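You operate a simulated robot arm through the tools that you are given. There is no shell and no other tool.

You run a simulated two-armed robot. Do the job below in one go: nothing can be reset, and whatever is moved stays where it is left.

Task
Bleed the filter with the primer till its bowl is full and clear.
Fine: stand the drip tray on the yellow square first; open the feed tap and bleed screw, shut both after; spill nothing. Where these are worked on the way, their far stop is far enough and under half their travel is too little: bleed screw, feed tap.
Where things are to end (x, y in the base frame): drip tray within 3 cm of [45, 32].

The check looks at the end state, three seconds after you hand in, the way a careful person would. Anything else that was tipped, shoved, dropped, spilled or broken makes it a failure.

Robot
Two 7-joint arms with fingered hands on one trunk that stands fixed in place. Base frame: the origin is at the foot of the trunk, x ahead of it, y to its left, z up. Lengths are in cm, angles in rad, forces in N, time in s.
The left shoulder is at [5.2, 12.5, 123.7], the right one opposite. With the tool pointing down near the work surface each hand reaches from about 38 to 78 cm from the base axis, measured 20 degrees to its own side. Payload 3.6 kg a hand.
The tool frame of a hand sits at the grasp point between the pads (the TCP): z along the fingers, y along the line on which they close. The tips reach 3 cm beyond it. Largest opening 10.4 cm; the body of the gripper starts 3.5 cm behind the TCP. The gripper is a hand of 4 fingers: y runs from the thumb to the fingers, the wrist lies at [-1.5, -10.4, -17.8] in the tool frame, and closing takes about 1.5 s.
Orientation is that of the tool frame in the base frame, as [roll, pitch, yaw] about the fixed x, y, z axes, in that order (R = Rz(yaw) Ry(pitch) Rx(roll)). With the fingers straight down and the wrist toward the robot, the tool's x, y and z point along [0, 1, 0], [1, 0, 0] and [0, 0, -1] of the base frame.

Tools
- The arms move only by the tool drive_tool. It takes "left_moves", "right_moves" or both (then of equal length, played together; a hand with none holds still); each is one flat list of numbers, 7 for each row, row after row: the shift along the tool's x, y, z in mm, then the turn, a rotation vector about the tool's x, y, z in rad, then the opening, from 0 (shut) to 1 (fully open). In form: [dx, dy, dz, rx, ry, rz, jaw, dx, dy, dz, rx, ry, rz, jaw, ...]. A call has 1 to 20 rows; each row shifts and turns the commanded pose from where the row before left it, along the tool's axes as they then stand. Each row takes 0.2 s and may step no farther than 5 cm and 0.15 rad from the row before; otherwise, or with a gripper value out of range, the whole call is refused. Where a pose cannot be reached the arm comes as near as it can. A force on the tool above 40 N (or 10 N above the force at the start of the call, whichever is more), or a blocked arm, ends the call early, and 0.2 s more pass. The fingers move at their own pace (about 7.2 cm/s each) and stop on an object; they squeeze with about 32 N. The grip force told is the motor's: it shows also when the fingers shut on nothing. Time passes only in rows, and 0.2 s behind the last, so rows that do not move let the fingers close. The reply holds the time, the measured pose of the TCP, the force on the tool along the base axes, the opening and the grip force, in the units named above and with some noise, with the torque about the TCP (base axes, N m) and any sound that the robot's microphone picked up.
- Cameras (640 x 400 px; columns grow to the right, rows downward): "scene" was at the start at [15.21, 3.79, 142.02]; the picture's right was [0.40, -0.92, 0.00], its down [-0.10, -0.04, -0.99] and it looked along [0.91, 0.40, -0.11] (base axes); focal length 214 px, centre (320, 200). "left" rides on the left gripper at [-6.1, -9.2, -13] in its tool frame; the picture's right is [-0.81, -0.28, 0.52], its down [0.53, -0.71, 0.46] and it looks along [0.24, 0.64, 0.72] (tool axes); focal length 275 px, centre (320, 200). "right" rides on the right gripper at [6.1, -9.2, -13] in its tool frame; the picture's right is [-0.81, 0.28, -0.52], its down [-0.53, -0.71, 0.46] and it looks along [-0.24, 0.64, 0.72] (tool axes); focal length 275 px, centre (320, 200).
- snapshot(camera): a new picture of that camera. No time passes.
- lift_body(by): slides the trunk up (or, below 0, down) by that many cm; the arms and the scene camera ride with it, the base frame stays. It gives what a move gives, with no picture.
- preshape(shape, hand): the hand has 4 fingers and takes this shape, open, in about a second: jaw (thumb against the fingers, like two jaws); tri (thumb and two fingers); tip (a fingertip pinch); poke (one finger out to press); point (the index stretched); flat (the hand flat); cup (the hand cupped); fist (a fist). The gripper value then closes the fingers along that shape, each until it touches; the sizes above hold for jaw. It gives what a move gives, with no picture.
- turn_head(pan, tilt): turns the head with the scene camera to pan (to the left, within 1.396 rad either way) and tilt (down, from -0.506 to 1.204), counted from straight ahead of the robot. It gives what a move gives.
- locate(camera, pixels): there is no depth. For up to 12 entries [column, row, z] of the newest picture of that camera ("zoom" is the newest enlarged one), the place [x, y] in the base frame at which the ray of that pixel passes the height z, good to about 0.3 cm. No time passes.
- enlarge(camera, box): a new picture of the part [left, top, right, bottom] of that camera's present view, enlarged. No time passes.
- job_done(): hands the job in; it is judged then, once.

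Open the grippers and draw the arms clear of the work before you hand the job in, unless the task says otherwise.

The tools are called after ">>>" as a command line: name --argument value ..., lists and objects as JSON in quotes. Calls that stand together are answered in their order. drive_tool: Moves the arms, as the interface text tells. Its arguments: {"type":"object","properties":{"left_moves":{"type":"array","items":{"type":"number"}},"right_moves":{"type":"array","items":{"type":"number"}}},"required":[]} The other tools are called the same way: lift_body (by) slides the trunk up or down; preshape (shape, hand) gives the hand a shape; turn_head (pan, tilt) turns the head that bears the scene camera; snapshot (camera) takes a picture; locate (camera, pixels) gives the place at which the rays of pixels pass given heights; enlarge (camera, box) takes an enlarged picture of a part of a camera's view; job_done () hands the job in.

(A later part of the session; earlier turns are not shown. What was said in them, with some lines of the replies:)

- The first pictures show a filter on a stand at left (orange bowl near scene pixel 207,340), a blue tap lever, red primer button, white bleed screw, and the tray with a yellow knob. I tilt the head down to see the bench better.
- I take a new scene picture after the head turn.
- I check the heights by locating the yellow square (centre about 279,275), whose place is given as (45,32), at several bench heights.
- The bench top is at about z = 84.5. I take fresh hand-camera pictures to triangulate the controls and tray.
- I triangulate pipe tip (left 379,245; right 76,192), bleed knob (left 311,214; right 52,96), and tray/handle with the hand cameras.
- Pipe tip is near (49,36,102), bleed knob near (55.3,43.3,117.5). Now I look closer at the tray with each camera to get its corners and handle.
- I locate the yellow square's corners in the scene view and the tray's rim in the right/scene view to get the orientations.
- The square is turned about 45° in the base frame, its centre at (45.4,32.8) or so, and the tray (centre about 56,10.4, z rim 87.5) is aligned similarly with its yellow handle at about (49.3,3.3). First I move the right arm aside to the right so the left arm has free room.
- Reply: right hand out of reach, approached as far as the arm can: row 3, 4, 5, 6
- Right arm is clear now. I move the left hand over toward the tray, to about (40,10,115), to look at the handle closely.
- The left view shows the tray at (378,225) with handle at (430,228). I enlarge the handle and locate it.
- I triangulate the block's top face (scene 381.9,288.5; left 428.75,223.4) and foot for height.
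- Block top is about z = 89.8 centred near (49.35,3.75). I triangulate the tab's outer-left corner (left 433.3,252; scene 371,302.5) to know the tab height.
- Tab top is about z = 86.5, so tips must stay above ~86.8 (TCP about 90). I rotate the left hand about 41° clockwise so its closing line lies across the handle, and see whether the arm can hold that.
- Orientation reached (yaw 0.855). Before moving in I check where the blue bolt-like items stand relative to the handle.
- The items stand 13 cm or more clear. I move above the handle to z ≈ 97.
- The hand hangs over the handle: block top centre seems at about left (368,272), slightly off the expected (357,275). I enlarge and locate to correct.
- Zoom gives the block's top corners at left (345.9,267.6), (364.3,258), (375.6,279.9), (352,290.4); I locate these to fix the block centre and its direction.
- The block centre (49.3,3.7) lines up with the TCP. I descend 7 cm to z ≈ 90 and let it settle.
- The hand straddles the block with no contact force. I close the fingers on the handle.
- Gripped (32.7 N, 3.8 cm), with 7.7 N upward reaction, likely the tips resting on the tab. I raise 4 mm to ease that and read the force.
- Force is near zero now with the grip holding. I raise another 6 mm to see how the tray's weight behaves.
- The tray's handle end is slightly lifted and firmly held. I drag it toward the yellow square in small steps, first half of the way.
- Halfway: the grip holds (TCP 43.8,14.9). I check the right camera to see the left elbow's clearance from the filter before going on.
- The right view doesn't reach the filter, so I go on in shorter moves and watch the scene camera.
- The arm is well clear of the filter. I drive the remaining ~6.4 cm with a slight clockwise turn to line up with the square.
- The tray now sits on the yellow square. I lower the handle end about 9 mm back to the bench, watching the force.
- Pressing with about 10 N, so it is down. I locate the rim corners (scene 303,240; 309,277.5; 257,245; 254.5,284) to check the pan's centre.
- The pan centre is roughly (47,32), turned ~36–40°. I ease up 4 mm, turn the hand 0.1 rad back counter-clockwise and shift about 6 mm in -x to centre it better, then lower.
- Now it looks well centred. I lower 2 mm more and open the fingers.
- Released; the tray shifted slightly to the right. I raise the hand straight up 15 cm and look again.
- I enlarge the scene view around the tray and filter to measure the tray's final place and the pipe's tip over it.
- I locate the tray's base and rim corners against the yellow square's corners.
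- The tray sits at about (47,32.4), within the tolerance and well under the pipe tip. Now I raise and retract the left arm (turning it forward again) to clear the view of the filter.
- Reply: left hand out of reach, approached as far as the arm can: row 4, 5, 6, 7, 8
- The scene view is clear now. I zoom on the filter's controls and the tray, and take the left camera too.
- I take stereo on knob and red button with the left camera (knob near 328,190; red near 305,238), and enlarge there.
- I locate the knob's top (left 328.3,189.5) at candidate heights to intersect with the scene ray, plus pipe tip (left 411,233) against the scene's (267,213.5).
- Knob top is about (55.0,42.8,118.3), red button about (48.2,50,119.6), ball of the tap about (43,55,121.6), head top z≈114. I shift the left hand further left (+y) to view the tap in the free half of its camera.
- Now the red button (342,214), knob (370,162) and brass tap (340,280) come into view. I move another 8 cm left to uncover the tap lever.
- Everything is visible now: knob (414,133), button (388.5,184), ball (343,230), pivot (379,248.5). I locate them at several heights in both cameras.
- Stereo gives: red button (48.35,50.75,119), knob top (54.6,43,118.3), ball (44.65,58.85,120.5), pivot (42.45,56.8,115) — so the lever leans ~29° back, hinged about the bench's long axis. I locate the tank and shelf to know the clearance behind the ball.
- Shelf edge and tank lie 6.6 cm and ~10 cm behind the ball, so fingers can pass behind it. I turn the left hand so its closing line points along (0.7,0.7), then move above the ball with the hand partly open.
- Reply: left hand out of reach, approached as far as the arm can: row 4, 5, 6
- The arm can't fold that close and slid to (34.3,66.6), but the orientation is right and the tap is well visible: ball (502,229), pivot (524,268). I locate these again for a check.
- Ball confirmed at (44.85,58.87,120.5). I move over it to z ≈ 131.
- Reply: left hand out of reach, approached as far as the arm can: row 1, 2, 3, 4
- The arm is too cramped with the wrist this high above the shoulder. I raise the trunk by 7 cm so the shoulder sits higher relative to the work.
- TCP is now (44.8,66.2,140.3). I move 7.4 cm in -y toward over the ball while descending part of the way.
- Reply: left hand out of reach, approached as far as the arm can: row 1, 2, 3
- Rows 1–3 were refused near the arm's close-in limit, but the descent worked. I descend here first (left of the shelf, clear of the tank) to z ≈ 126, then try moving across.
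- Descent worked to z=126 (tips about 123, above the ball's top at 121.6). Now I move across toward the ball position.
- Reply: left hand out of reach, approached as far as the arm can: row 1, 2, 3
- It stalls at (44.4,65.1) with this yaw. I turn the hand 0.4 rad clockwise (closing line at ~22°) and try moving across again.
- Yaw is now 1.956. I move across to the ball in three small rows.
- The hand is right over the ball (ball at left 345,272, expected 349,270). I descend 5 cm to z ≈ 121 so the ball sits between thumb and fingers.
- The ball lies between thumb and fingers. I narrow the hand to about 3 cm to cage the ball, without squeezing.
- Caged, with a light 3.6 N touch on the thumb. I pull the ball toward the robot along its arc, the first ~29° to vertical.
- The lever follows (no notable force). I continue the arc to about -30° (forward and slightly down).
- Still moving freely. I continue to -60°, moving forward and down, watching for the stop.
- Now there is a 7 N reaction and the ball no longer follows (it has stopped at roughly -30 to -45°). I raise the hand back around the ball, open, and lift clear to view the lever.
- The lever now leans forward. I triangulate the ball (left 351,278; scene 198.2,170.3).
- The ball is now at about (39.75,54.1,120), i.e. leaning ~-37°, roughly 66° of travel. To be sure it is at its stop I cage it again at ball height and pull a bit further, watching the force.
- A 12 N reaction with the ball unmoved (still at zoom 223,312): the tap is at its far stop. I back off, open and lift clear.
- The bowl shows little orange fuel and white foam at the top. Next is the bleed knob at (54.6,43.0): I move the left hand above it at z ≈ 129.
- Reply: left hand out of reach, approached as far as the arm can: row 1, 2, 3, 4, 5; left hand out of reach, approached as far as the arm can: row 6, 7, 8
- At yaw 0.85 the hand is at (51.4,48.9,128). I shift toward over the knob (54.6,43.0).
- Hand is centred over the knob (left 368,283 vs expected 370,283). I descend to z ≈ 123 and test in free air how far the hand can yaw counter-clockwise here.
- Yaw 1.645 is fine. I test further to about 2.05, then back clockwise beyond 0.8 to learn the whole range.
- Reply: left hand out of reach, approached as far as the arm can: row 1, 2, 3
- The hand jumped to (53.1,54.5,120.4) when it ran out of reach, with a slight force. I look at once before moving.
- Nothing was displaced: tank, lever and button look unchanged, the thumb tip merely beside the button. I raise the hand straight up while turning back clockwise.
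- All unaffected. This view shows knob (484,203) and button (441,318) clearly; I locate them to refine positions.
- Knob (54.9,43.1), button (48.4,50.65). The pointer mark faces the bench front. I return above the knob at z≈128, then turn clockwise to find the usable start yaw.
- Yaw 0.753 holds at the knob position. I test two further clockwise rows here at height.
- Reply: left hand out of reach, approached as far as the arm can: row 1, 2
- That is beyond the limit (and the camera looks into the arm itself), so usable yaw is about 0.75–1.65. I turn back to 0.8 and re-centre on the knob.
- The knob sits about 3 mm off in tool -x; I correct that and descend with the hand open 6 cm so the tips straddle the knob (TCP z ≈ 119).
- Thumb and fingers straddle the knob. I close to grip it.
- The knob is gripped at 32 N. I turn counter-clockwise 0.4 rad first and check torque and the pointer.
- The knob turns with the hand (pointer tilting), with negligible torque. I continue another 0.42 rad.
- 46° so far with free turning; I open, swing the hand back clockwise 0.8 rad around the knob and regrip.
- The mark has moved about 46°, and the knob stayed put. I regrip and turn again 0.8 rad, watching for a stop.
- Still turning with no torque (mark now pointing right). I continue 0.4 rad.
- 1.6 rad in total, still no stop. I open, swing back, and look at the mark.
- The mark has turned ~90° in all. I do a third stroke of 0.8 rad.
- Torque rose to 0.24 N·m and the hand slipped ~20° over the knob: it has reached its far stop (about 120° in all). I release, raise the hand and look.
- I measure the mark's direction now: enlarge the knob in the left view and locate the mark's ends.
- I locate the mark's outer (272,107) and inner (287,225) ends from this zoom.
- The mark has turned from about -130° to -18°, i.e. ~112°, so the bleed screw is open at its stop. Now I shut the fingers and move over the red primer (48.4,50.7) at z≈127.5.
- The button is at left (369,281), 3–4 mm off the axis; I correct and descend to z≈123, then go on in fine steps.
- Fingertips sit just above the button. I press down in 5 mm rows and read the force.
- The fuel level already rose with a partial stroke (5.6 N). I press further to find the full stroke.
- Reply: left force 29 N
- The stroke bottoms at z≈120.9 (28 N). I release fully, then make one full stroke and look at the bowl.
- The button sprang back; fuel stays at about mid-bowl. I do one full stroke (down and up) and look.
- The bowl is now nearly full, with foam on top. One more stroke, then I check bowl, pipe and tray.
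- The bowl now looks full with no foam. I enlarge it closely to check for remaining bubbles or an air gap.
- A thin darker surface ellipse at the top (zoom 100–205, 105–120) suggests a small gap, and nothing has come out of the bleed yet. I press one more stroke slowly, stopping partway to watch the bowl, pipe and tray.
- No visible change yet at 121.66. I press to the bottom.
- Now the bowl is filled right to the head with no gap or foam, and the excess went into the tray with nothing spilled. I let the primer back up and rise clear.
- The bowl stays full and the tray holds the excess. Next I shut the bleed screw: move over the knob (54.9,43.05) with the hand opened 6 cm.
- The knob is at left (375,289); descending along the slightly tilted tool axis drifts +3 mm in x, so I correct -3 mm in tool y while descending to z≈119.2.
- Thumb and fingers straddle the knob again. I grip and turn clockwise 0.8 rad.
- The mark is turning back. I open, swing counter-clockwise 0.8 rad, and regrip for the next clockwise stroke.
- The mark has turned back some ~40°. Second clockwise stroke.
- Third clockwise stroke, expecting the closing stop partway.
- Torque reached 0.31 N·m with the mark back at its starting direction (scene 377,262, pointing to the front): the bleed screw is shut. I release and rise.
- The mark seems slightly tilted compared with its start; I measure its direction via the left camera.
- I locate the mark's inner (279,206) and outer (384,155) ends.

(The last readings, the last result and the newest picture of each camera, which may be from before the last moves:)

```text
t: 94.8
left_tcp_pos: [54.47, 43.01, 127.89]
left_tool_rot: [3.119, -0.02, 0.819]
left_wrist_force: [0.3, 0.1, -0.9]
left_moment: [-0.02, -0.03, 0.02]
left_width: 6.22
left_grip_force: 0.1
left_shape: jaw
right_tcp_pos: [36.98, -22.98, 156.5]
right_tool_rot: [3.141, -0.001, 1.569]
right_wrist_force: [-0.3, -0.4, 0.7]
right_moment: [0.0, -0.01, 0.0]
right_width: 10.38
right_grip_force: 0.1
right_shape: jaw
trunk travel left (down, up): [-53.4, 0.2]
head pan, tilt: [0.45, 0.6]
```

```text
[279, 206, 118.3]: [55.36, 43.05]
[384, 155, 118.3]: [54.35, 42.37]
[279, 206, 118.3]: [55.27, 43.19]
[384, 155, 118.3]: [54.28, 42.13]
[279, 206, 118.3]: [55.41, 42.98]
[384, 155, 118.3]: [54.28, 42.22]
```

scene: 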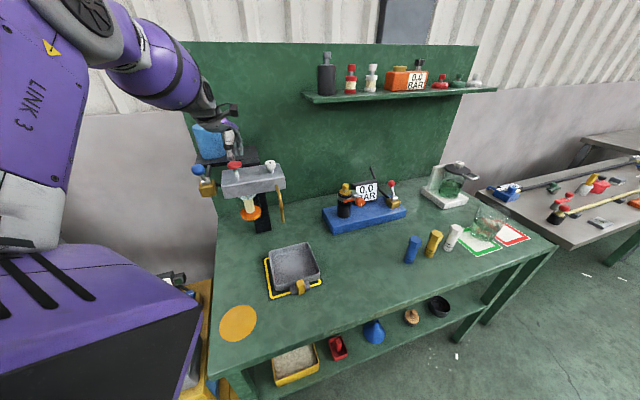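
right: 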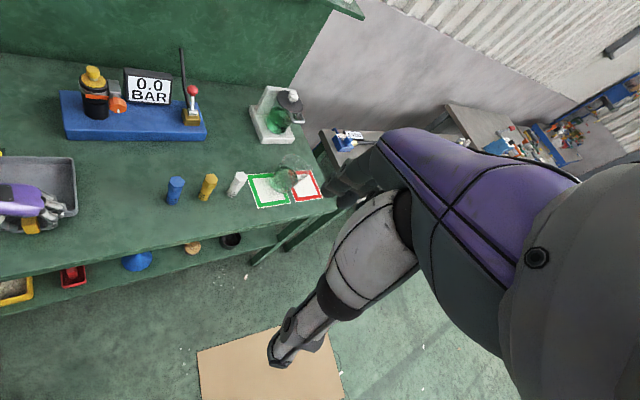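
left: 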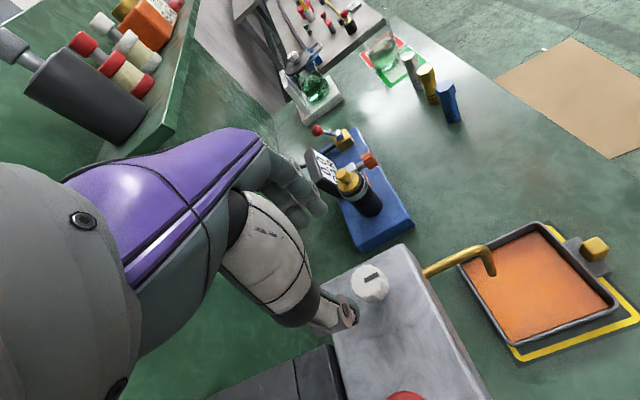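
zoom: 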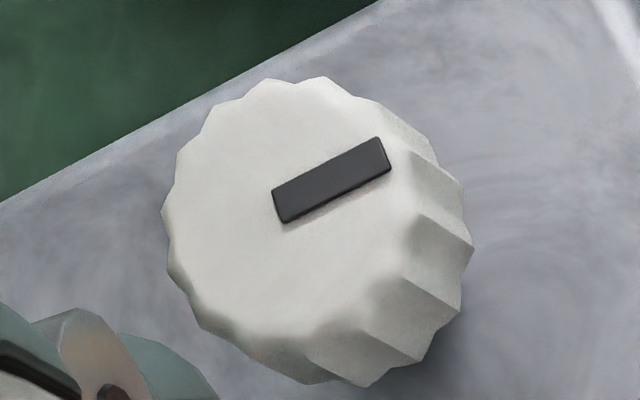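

The mark points to the bench front again (about -142°, start ≈ -130°), so the bleed screw is shut at its stop. Now to the feed tap: I turn the hand back to yaw 1.57 here and move over the primer at z≈128.

>>> drive_tool --left_moves '[0, 0, 0, 0, 0, -0.125, 0.6, 0, 0, 0, 0, 0, -0.125, 0.6, 0, 0, 0, 0, 0, -0.125, 0.6, 0, 0, 0, 0, 0, -0.125, 0.6, 0, 0, 0, 0, 0, -0.125, 0.6, 0, 0, 0, 0, 0, -0.125, 0.6, 25, -20, -2, 0, 0, 0, 0.6, 25, -20, -2, 0, 0, 0, 0.6, 25, -20, -2, 0, 0, 0, 0.6]'

```text
t: 96.8
left_tcp_pos: [48.55, 50.59, 128.06]
left_tool_rot: [3.11, 0.0, 1.568]
left_wrist_force: [-0.4, 1.1, -0.3]
left_moment: [-0.03, -0.02, 0.0]
left_width: 6.2
left_grip_force: 0.0
left_shape: jaw
right_tcp_pos: [36.93, -22.84, 156.62]
right_tool_rot: [3.139, -0.002, 1.569]
right_wrist_force: [0.4, 0.2, 0.5]
right_moment: [-0.01, -0.04, 0.01]
right_width: 10.38
right_grip_force: 0.1
right_shape: jaw
trunk travel left (down, up): [-53.4, 0.2]
head pan, tilt: [0.45, 0.6]
```

I move over the tap ball at (39.75,54.1) and turn to yaw ≈1.95, as used before.

>>> drive_tool --left_moves '[12, -29, -2, 0, 0, 0, 0.6, 12, -29, -2, 0, 0, 0, 0.6, 11, -29, -2, 0, 0, 0, 0.6, 0, 0, 0, 0, 0, -0.127, 0.6, 0, 0, 0, 0, 0, -0.127, 0.6, 0, 0, 0, 0, 0, -0.127, 0.6]'

>>> snapshot --camera "left"

>>> enlarge --camera "scene" --box '[150, 100, 290, 190]'

```text
t: 98.2
left_tcp_pos: [39.93, 54.08, 128.55]
left_tool_rot: [3.112, 0.01, 1.949]
left_wrist_force: [0.0, -0.1, -0.9]
left_moment: [0.05, -0.01, 0.02]
left_width: 6.19
left_grip_force: 0.1
left_shape: jaw
right_tcp_pos: [36.97, -22.88, 156.49]
right_tool_rot: [3.142, -0.002, 1.569]
right_wrist_force: [-0.5, 0.3, -0.4]
right_moment: [-0.01, 0.0, -0.01]
right_width: 10.37
right_grip_force: 0.0
right_shape: jaw
trunk travel left (down, up): [-53.4, 0.2]
head pan, tilt: [0.45, 0.6]
```

```text
taken
```

left: 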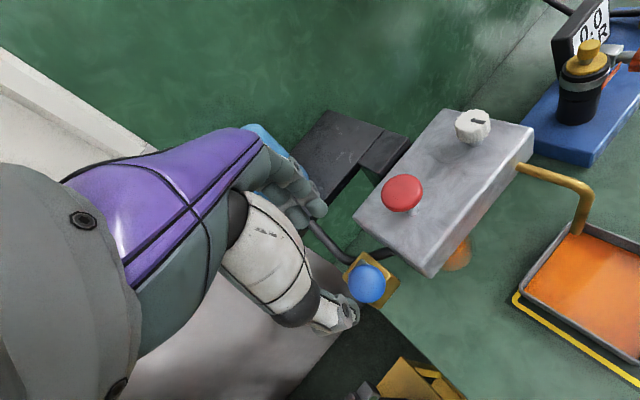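

```text
4.44 times, centred on (220, 145) of scene
```

zoom: 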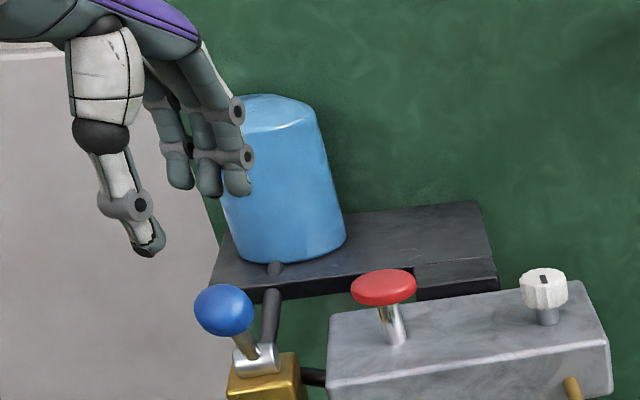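

The ball is centred beneath the hand. I descend to z≈121 and narrow the hand to cage the ball.

>>> drive_tool --left_moves '[0, 0, 25, 0, 0, 0, 0.6, 0, 0, 25, 0, 0, 0, 0.6, 0, 0, 25, 0, 0, 0, 0.6, 0, 0, 0, 0, 0, 0, 0.4, 0, 0, 0, 0, 0, 0, 0.28, 0, 0, 0, 0, 0, 0, 0.28]'

>>> enlarge --camera "scene" --box '[150, 100, 290, 190]'

```text
t: 99.6
left_tcp_pos: [39.98, 54.06, 120.94]
left_tool_rot: [3.112, 0.011, 1.95]
left_wrist_force: [-0.3, 0.6, -0.5]
left_moment: [0.02, 0.02, -0.02]
left_width: 2.94
left_grip_force: 0.0
left_shape: jaw
right_tcp_pos: [36.96, -22.9, 156.61]
right_tool_rot: [-3.141, -0.002, 1.569]
right_wrist_force: [-0.2, 0.3, -0.4]
right_moment: [0.05, -0.01, -0.02]
right_width: 10.38
right_grip_force: 0.1
right_shape: jaw
trunk travel left (down, up): [-53.4, 0.2]
head pan, tilt: [0.45, 0.6]
```

```text
4.44 times, centred on (220, 145) of scene
```

zoom: 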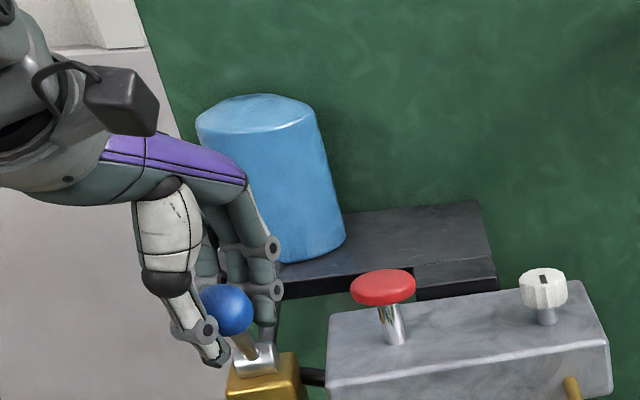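

The ball is caged. I push it back along the arc to just past vertical.

>>> drive_tool --left_moves '[3.2, 7.5, -4.5, 0, 0, 0, 0.28, 3.2, 7.5, -4.5, 0, 0, 0, 0.28, 4.2, 9.8, -1.8, 0, 0, 0, 0.28, 4.2, 9.8, -1.8, 0, 0, 0, 0.28]'

>>> enlarge --camera "scene" --box '[150, 100, 290, 190]'

```text
t: 100.6
left_tcp_pos: [42.9, 56.81, 122.45]
left_tool_rot: [3.112, 0.009, 1.95]
left_wrist_force: [-0.8, -0.8, 0.3]
left_moment: [0.02, 0.01, -0.01]
left_width: 2.95
left_grip_force: 0.0
left_shape: jaw
right_tcp_pos: [37.08, -22.8, 156.55]
right_tool_rot: [3.142, -0.002, 1.569]
right_wrist_force: [-0.1, -0.3, 0.4]
right_moment: [-0.01, -0.02, -0.04]
right_width: 10.36
right_grip_force: 0.1
right_shape: jaw
trunk travel left (down, up): [-53.4, 0.2]
head pan, tilt: [0.45, 0.6]
```

```text
4.44 times, centred on (220, 145) of scene
```

zoom: 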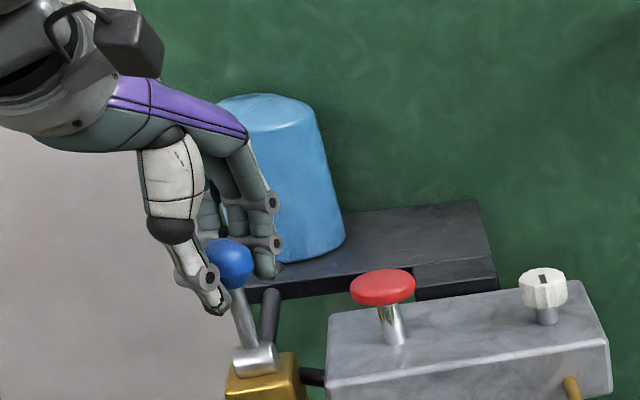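

The lever follows smoothly. I continue past vertical toward the back stop.

>>> drive_tool --left_moves '[3.2, 7.4, 3, 0, 0, 0, 0.28, 3.2, 7.4, 3, 0, 0, 0, 0.28, 2.8, 6.4, 4, 0, 0, 0, 0.28, 2.8, 6.4, 4, 0, 0, 0, 0.28]'

>>> enlarge --camera "scene" --box '[150, 100, 290, 190]'

```text
t: 101.6
left_tcp_pos: [44.99, 58.76, 121.04]
left_tool_rot: [3.112, 0.012, 1.949]
left_wrist_force: [-1.7, -1.6, 2.6]
left_moment: [-0.05, 0.09, -0.03]
left_width: 3.03
left_grip_force: 0.1
left_shape: jaw
right_tcp_pos: [36.93, -23.03, 156.59]
right_tool_rot: [3.139, -0.003, 1.569]
right_wrist_force: [-0.5, -0.2, 0.6]
right_moment: [0.0, 0.02, -0.01]
right_width: 10.38
right_grip_force: 0.1
right_shape: jaw
trunk travel left (down, up): [-53.4, 0.2]
head pan, tilt: [0.45, 0.6]
```

```text
4.44 times, centred on (220, 145) of scene
```

zoom: 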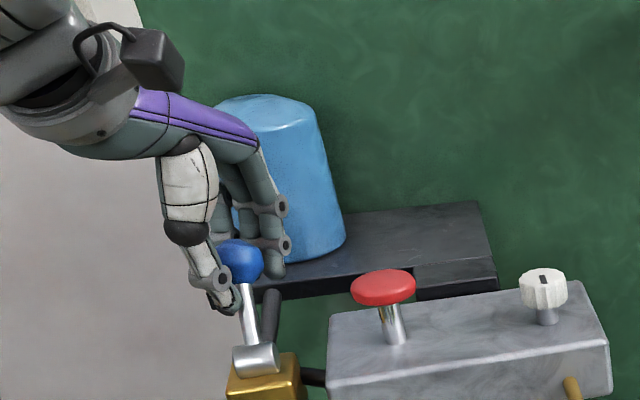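

The ball is back at zoom (240,260), as at the start. I press a little further to be sure it sits on its stop.

>>> drive_tool --left_moves '[1.6, 3.7, 2, 0, 0, 0, 0.28, 1.6, 3.7, 2, 0, 0, 0, 0.28, 1.2, 2.8, 1, 0, 0, 0, 0.28]'

>>> enlarge --camera "scene" --box '[150, 100, 290, 190]'

```text
t: 102.4
left_tcp_pos: [45.74, 59.74, 120.57]
left_tool_rot: [3.115, 0.012, 1.949]
left_wrist_force: [-2.9, 1.0, 0.0]
left_moment: [0.05, 0.03, -0.08]
left_width: 3.03
left_grip_force: 0.1
left_shape: jaw
right_tcp_pos: [36.87, -22.7, 156.52]
right_tool_rot: [3.141, -0.001, 1.569]
right_wrist_force: [-0.2, -0.1, 0.5]
right_moment: [-0.02, -0.02, 0.0]
right_width: 10.4
right_grip_force: 0.1
right_shape: jaw
trunk travel left (down, up): [-53.4, 0.2]
head pan, tilt: [0.45, 0.6]
```

```text
4.44 times, centred on (220, 145) of scene
```

zoom: 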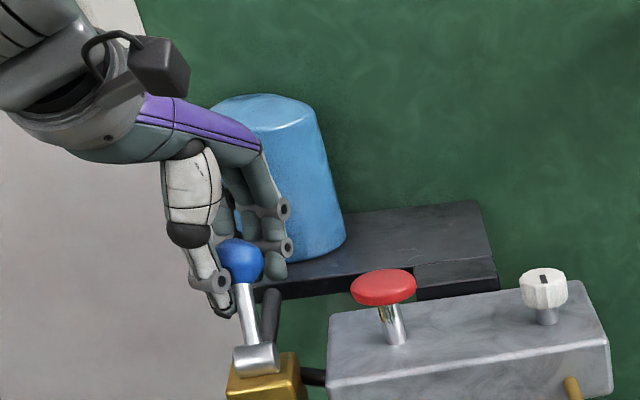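

The ball no longer moves, the thumb only slid beside it. I open, lift clear, and measure the ball's position against its start.

>>> drive_tool --left_moves '[-1, -4, 0, 0, 0, 0, 0.4, 0, -3, 0, 0, 0, 0, 0.6, 0, 0, -25, 0, 0, 0, 0.6, 0, 0, -30, 0, 0, 0, 0.6, 0, 0, -20, 0, 0, 0, 0.6]'

>>> snapshot --camera "left"

>>> enlarge --camera "scene" --box '[150, 100, 290, 190]'

```text
t: 103.6
left_tcp_pos: [44.93, 59.44, 128.1]
left_tool_rot: [3.115, 0.009, 1.948]
left_wrist_force: [1.0, -0.1, -1.1]
left_moment: [-0.01, -0.03, 0.03]
left_width: 6.17
left_grip_force: 0.0
left_shape: jaw
right_tcp_pos: [36.95, -22.88, 156.64]
right_tool_rot: [3.141, -0.001, 1.568]
right_wrist_force: [0.2, -0.5, -0.2]
right_moment: [0.0, -0.01, 0.01]
right_width: 10.38
right_grip_force: 0.1
right_shape: jaw
trunk travel left (down, up): [-53.4, 0.2]
head pan, tilt: [0.45, 0.6]
```

```text
taken
```

left: 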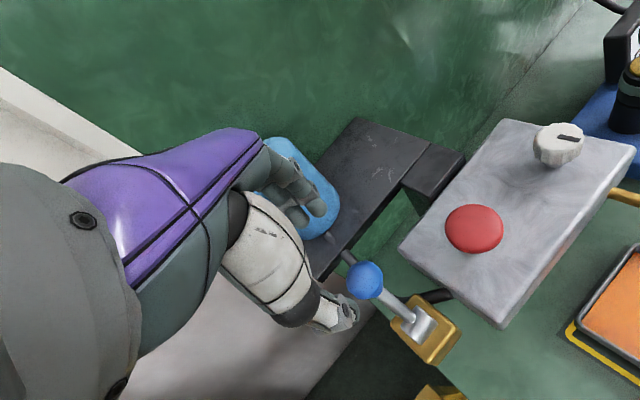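

```text
4.44 times, centred on (220, 145) of scene
```

zoom: 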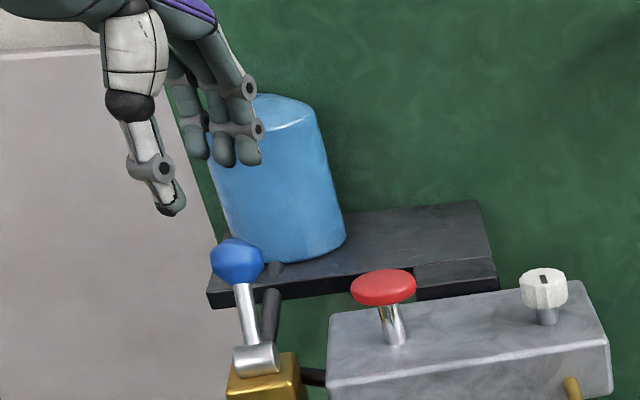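

I triangulate the ball now (left 366,281; scene 201.4,159).

>>> locate --camera "left" --pixels '[[366, 281, 119], [366, 281, 120], [366, 281, 120.5], [366, 281, 121], [366, 281, 122]]'

>>> locate --camera "scene" --pixels '[[201.4, 159, 119], [201.4, 159, 120], [201.4, 159, 120.5], [201.4, 159, 121], [201.4, 159, 122]]'

```text
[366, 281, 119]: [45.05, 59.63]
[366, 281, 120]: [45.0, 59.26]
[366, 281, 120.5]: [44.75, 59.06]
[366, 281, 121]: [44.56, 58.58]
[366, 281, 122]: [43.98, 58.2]
```

```text
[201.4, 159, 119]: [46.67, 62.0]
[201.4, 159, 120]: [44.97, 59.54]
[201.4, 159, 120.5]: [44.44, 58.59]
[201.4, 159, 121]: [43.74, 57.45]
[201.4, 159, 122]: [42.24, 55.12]
```

The ball is at about (44.85,59.2,120.2), the same as or slightly beyond its starting (shut) place, so the tap is shut. I now draw the left hand up and back, opening it.

>>> drive_tool --left_moves '[-1.5, -25, -30, 0, 0, 0, 0.6, -1.5, -30, -30, 0, 0, 0.05, 0.7, -1.5, -30, -30, 0, 0, 0.1, 1, -1.5, -30, -25, 0, 0, 0.1, 1, 0, 0, 0, 0, 0, 0.1, 1]'

>>> snapshot --camera "scene"

>>> enlarge --camera "scene" --box '[180, 130, 340, 230]'

>>> enlarge --camera "scene" --box '[230, 190, 350, 310]'

```text
t: 104.8
left_tcp_pos: [33.98, 55.12, 139.04]
left_tool_rot: [3.114, 0.001, 1.597]
left_wrist_force: [0.0, 0.4, 0.0]
left_moment: [-0.04, 0.03, 0.03]
left_width: 10.37
left_grip_force: 0.1
left_shape: jaw
right_tcp_pos: [37.2, -22.77, 156.7]
right_tool_rot: [-3.14, -0.001, 1.571]
right_wrist_force: [0.2, 0.3, -0.2]
right_moment: [0.0, 0.01, -0.02]
right_width: 10.34
right_grip_force: 0.2
right_shape: jaw
trunk travel left (down, up): [-53.4, 0.2]
head pan, tilt: [0.45, 0.6]
```

```text
taken
```

scene: 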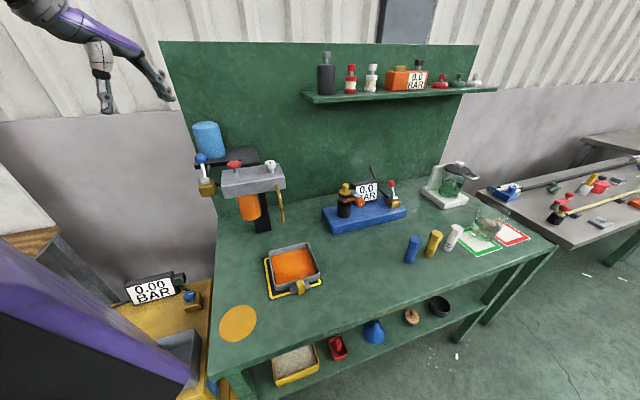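

```text
4.00 times, centred on (260, 180) of scene
```

zoom: 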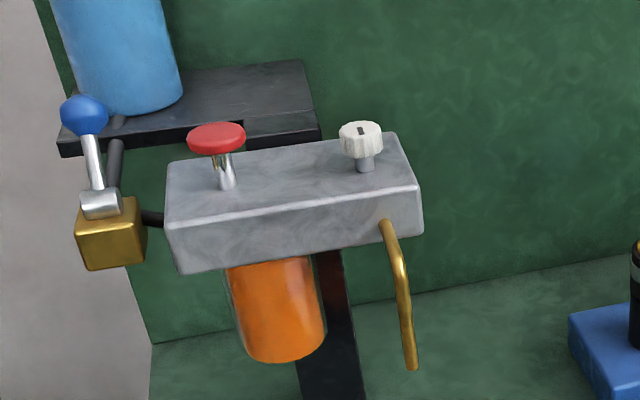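

```text
3.33 times, centred on (290, 250) of scene
```

zoom: 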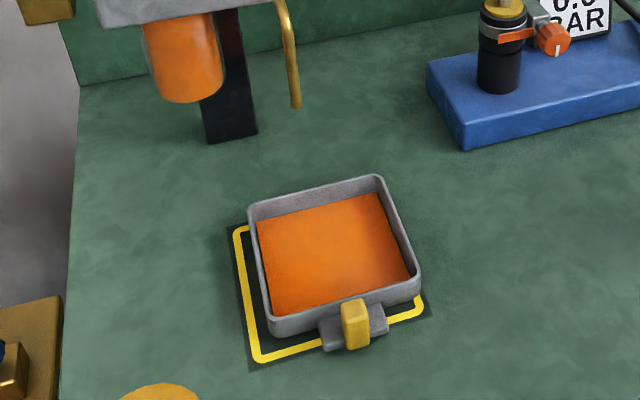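

The tap, knob, bowl and tray all look right. I check the tray's final place once more from this clear view, and the bowl top.

>>> locate --camera "scene" --pixels '[[269.1, 252.2, 87.8], [307.5, 243.5, 87.8], [320.1, 275.6, 87.8], [275.1, 286.7, 87.8], [264.6, 259.1, 84.5], [271.5, 298.1, 84.5], [321.6, 282.5, 84.5], [269.1, 252.2, 87.8], [307.5, 243.5, 87.8], [320.1, 275.6, 87.8], [275.1, 286.7, 87.8]]'

>>> enlarge --camera "scene" --box '[238, 185, 290, 225]'

>>> snapshot --camera "left"

```text
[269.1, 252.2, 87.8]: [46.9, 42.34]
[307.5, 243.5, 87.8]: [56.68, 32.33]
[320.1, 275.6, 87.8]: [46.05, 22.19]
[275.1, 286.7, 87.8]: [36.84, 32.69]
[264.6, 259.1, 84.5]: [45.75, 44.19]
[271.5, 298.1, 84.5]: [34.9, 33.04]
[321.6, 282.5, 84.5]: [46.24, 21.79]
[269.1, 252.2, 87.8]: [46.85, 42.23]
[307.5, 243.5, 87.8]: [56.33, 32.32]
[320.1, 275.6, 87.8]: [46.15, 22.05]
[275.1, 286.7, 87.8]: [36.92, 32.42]
```

```text
10.00 times, centred on (264, 205) of scene
```

zoom: 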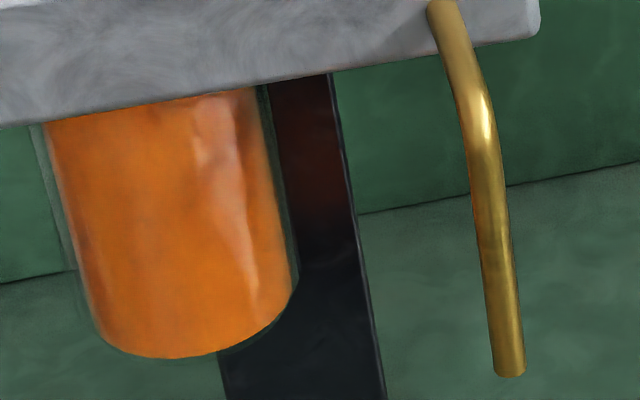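

```text
taken
```

left: 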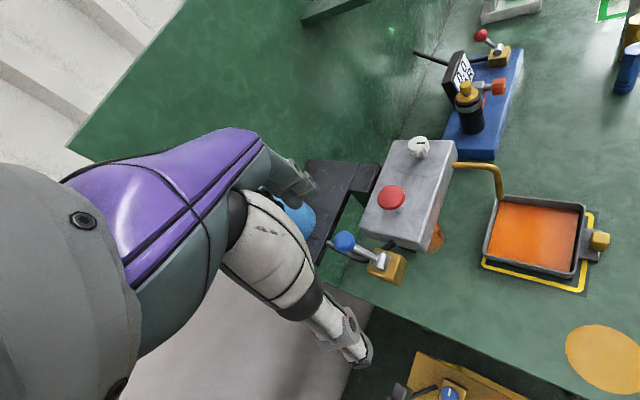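

The tray centre is about (46.6,32.3), 1.6 cm from target, the bowl is full and clear, and the bench is dry. I draw the left arm back near its starting place, well clear of the work.

>>> drive_tool --left_moves '[-39, -10, -27, 0, 0, 0, 1, -39, -10, -27, 0, 0, 0, 1, -39, -10, -27, 0, 0, 0, 1, -39, -10, -27, 0, 0, 0, 1, -39, -10, -27, 0, 0, 0, 1, -39, -10, -27, 0, 0, 0, 1]'

>>> snapshot --camera "scene"

```text
t: 106.2
left_tcp_pos: [28.48, 40.82, 155.45]
left_tool_rot: [3.111, 0.0, 1.593]
left_wrist_force: [-0.2, 0.2, 0.2]
left_moment: [0.05, 0.01, 0.02]
left_width: 10.38
left_grip_force: 0.0
left_shape: jaw
left hand out of reach, approached as far as the arm can: row 4, 5, 6
right_tcp_pos: [36.89, -22.86, 156.52]
right_tool_rot: [-3.141, -0.001, 1.569]
right_wrist_force: [-1.1, 0.3, 0.1]
right_moment: [0.03, 0.01, 0.02]
right_width: 10.35
right_grip_force: 0.1
right_shape: jaw
trunk travel left (down, up): [-53.4, 0.2]
head pan, tilt: [0.45, 0.6]
```

```text
taken
```

scene: 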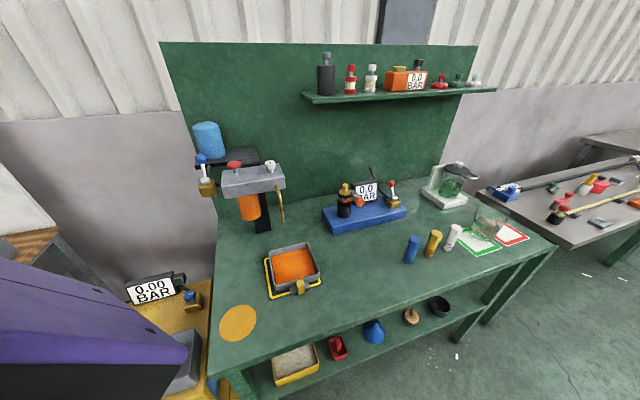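

Both hands are open and clear of the work. The tray is on the square, the bowl is full and clear, the bleed screw and feed tap are shut, and nothing is spilled, so I hand the job in.

>>> job_done

```text
The job is handed in.
```

I bled the filter until its bowl was full with no foam or air gap, and handed the job in.

- **Drip tray:** I placed it on the yellow square before working the filter. Its centre measures about (46.6, 32.3), roughly 1.6 cm from the target.
- **Feed tap:** I opened it to its far stop. It is shut again, with the lever at or slightly past where it started.
- **Bleed screw:** I opened it to its far stop, about 112° of turn. It is closed again to its stop, with the mark facing the bench front as at the start.
- **Priming:** It took four strokes. The last one topped up the bowl and sent the excess fuel into the tray, below the rim.
- **Spills:** I saw no fuel on the bench in the final pictures.

During one reach test the left hand jumped toward the primer with a contact force of about 3 N. The button, tank and lever looked unmoved in the pictures afterwards.

Both hands are open and clear of the work.
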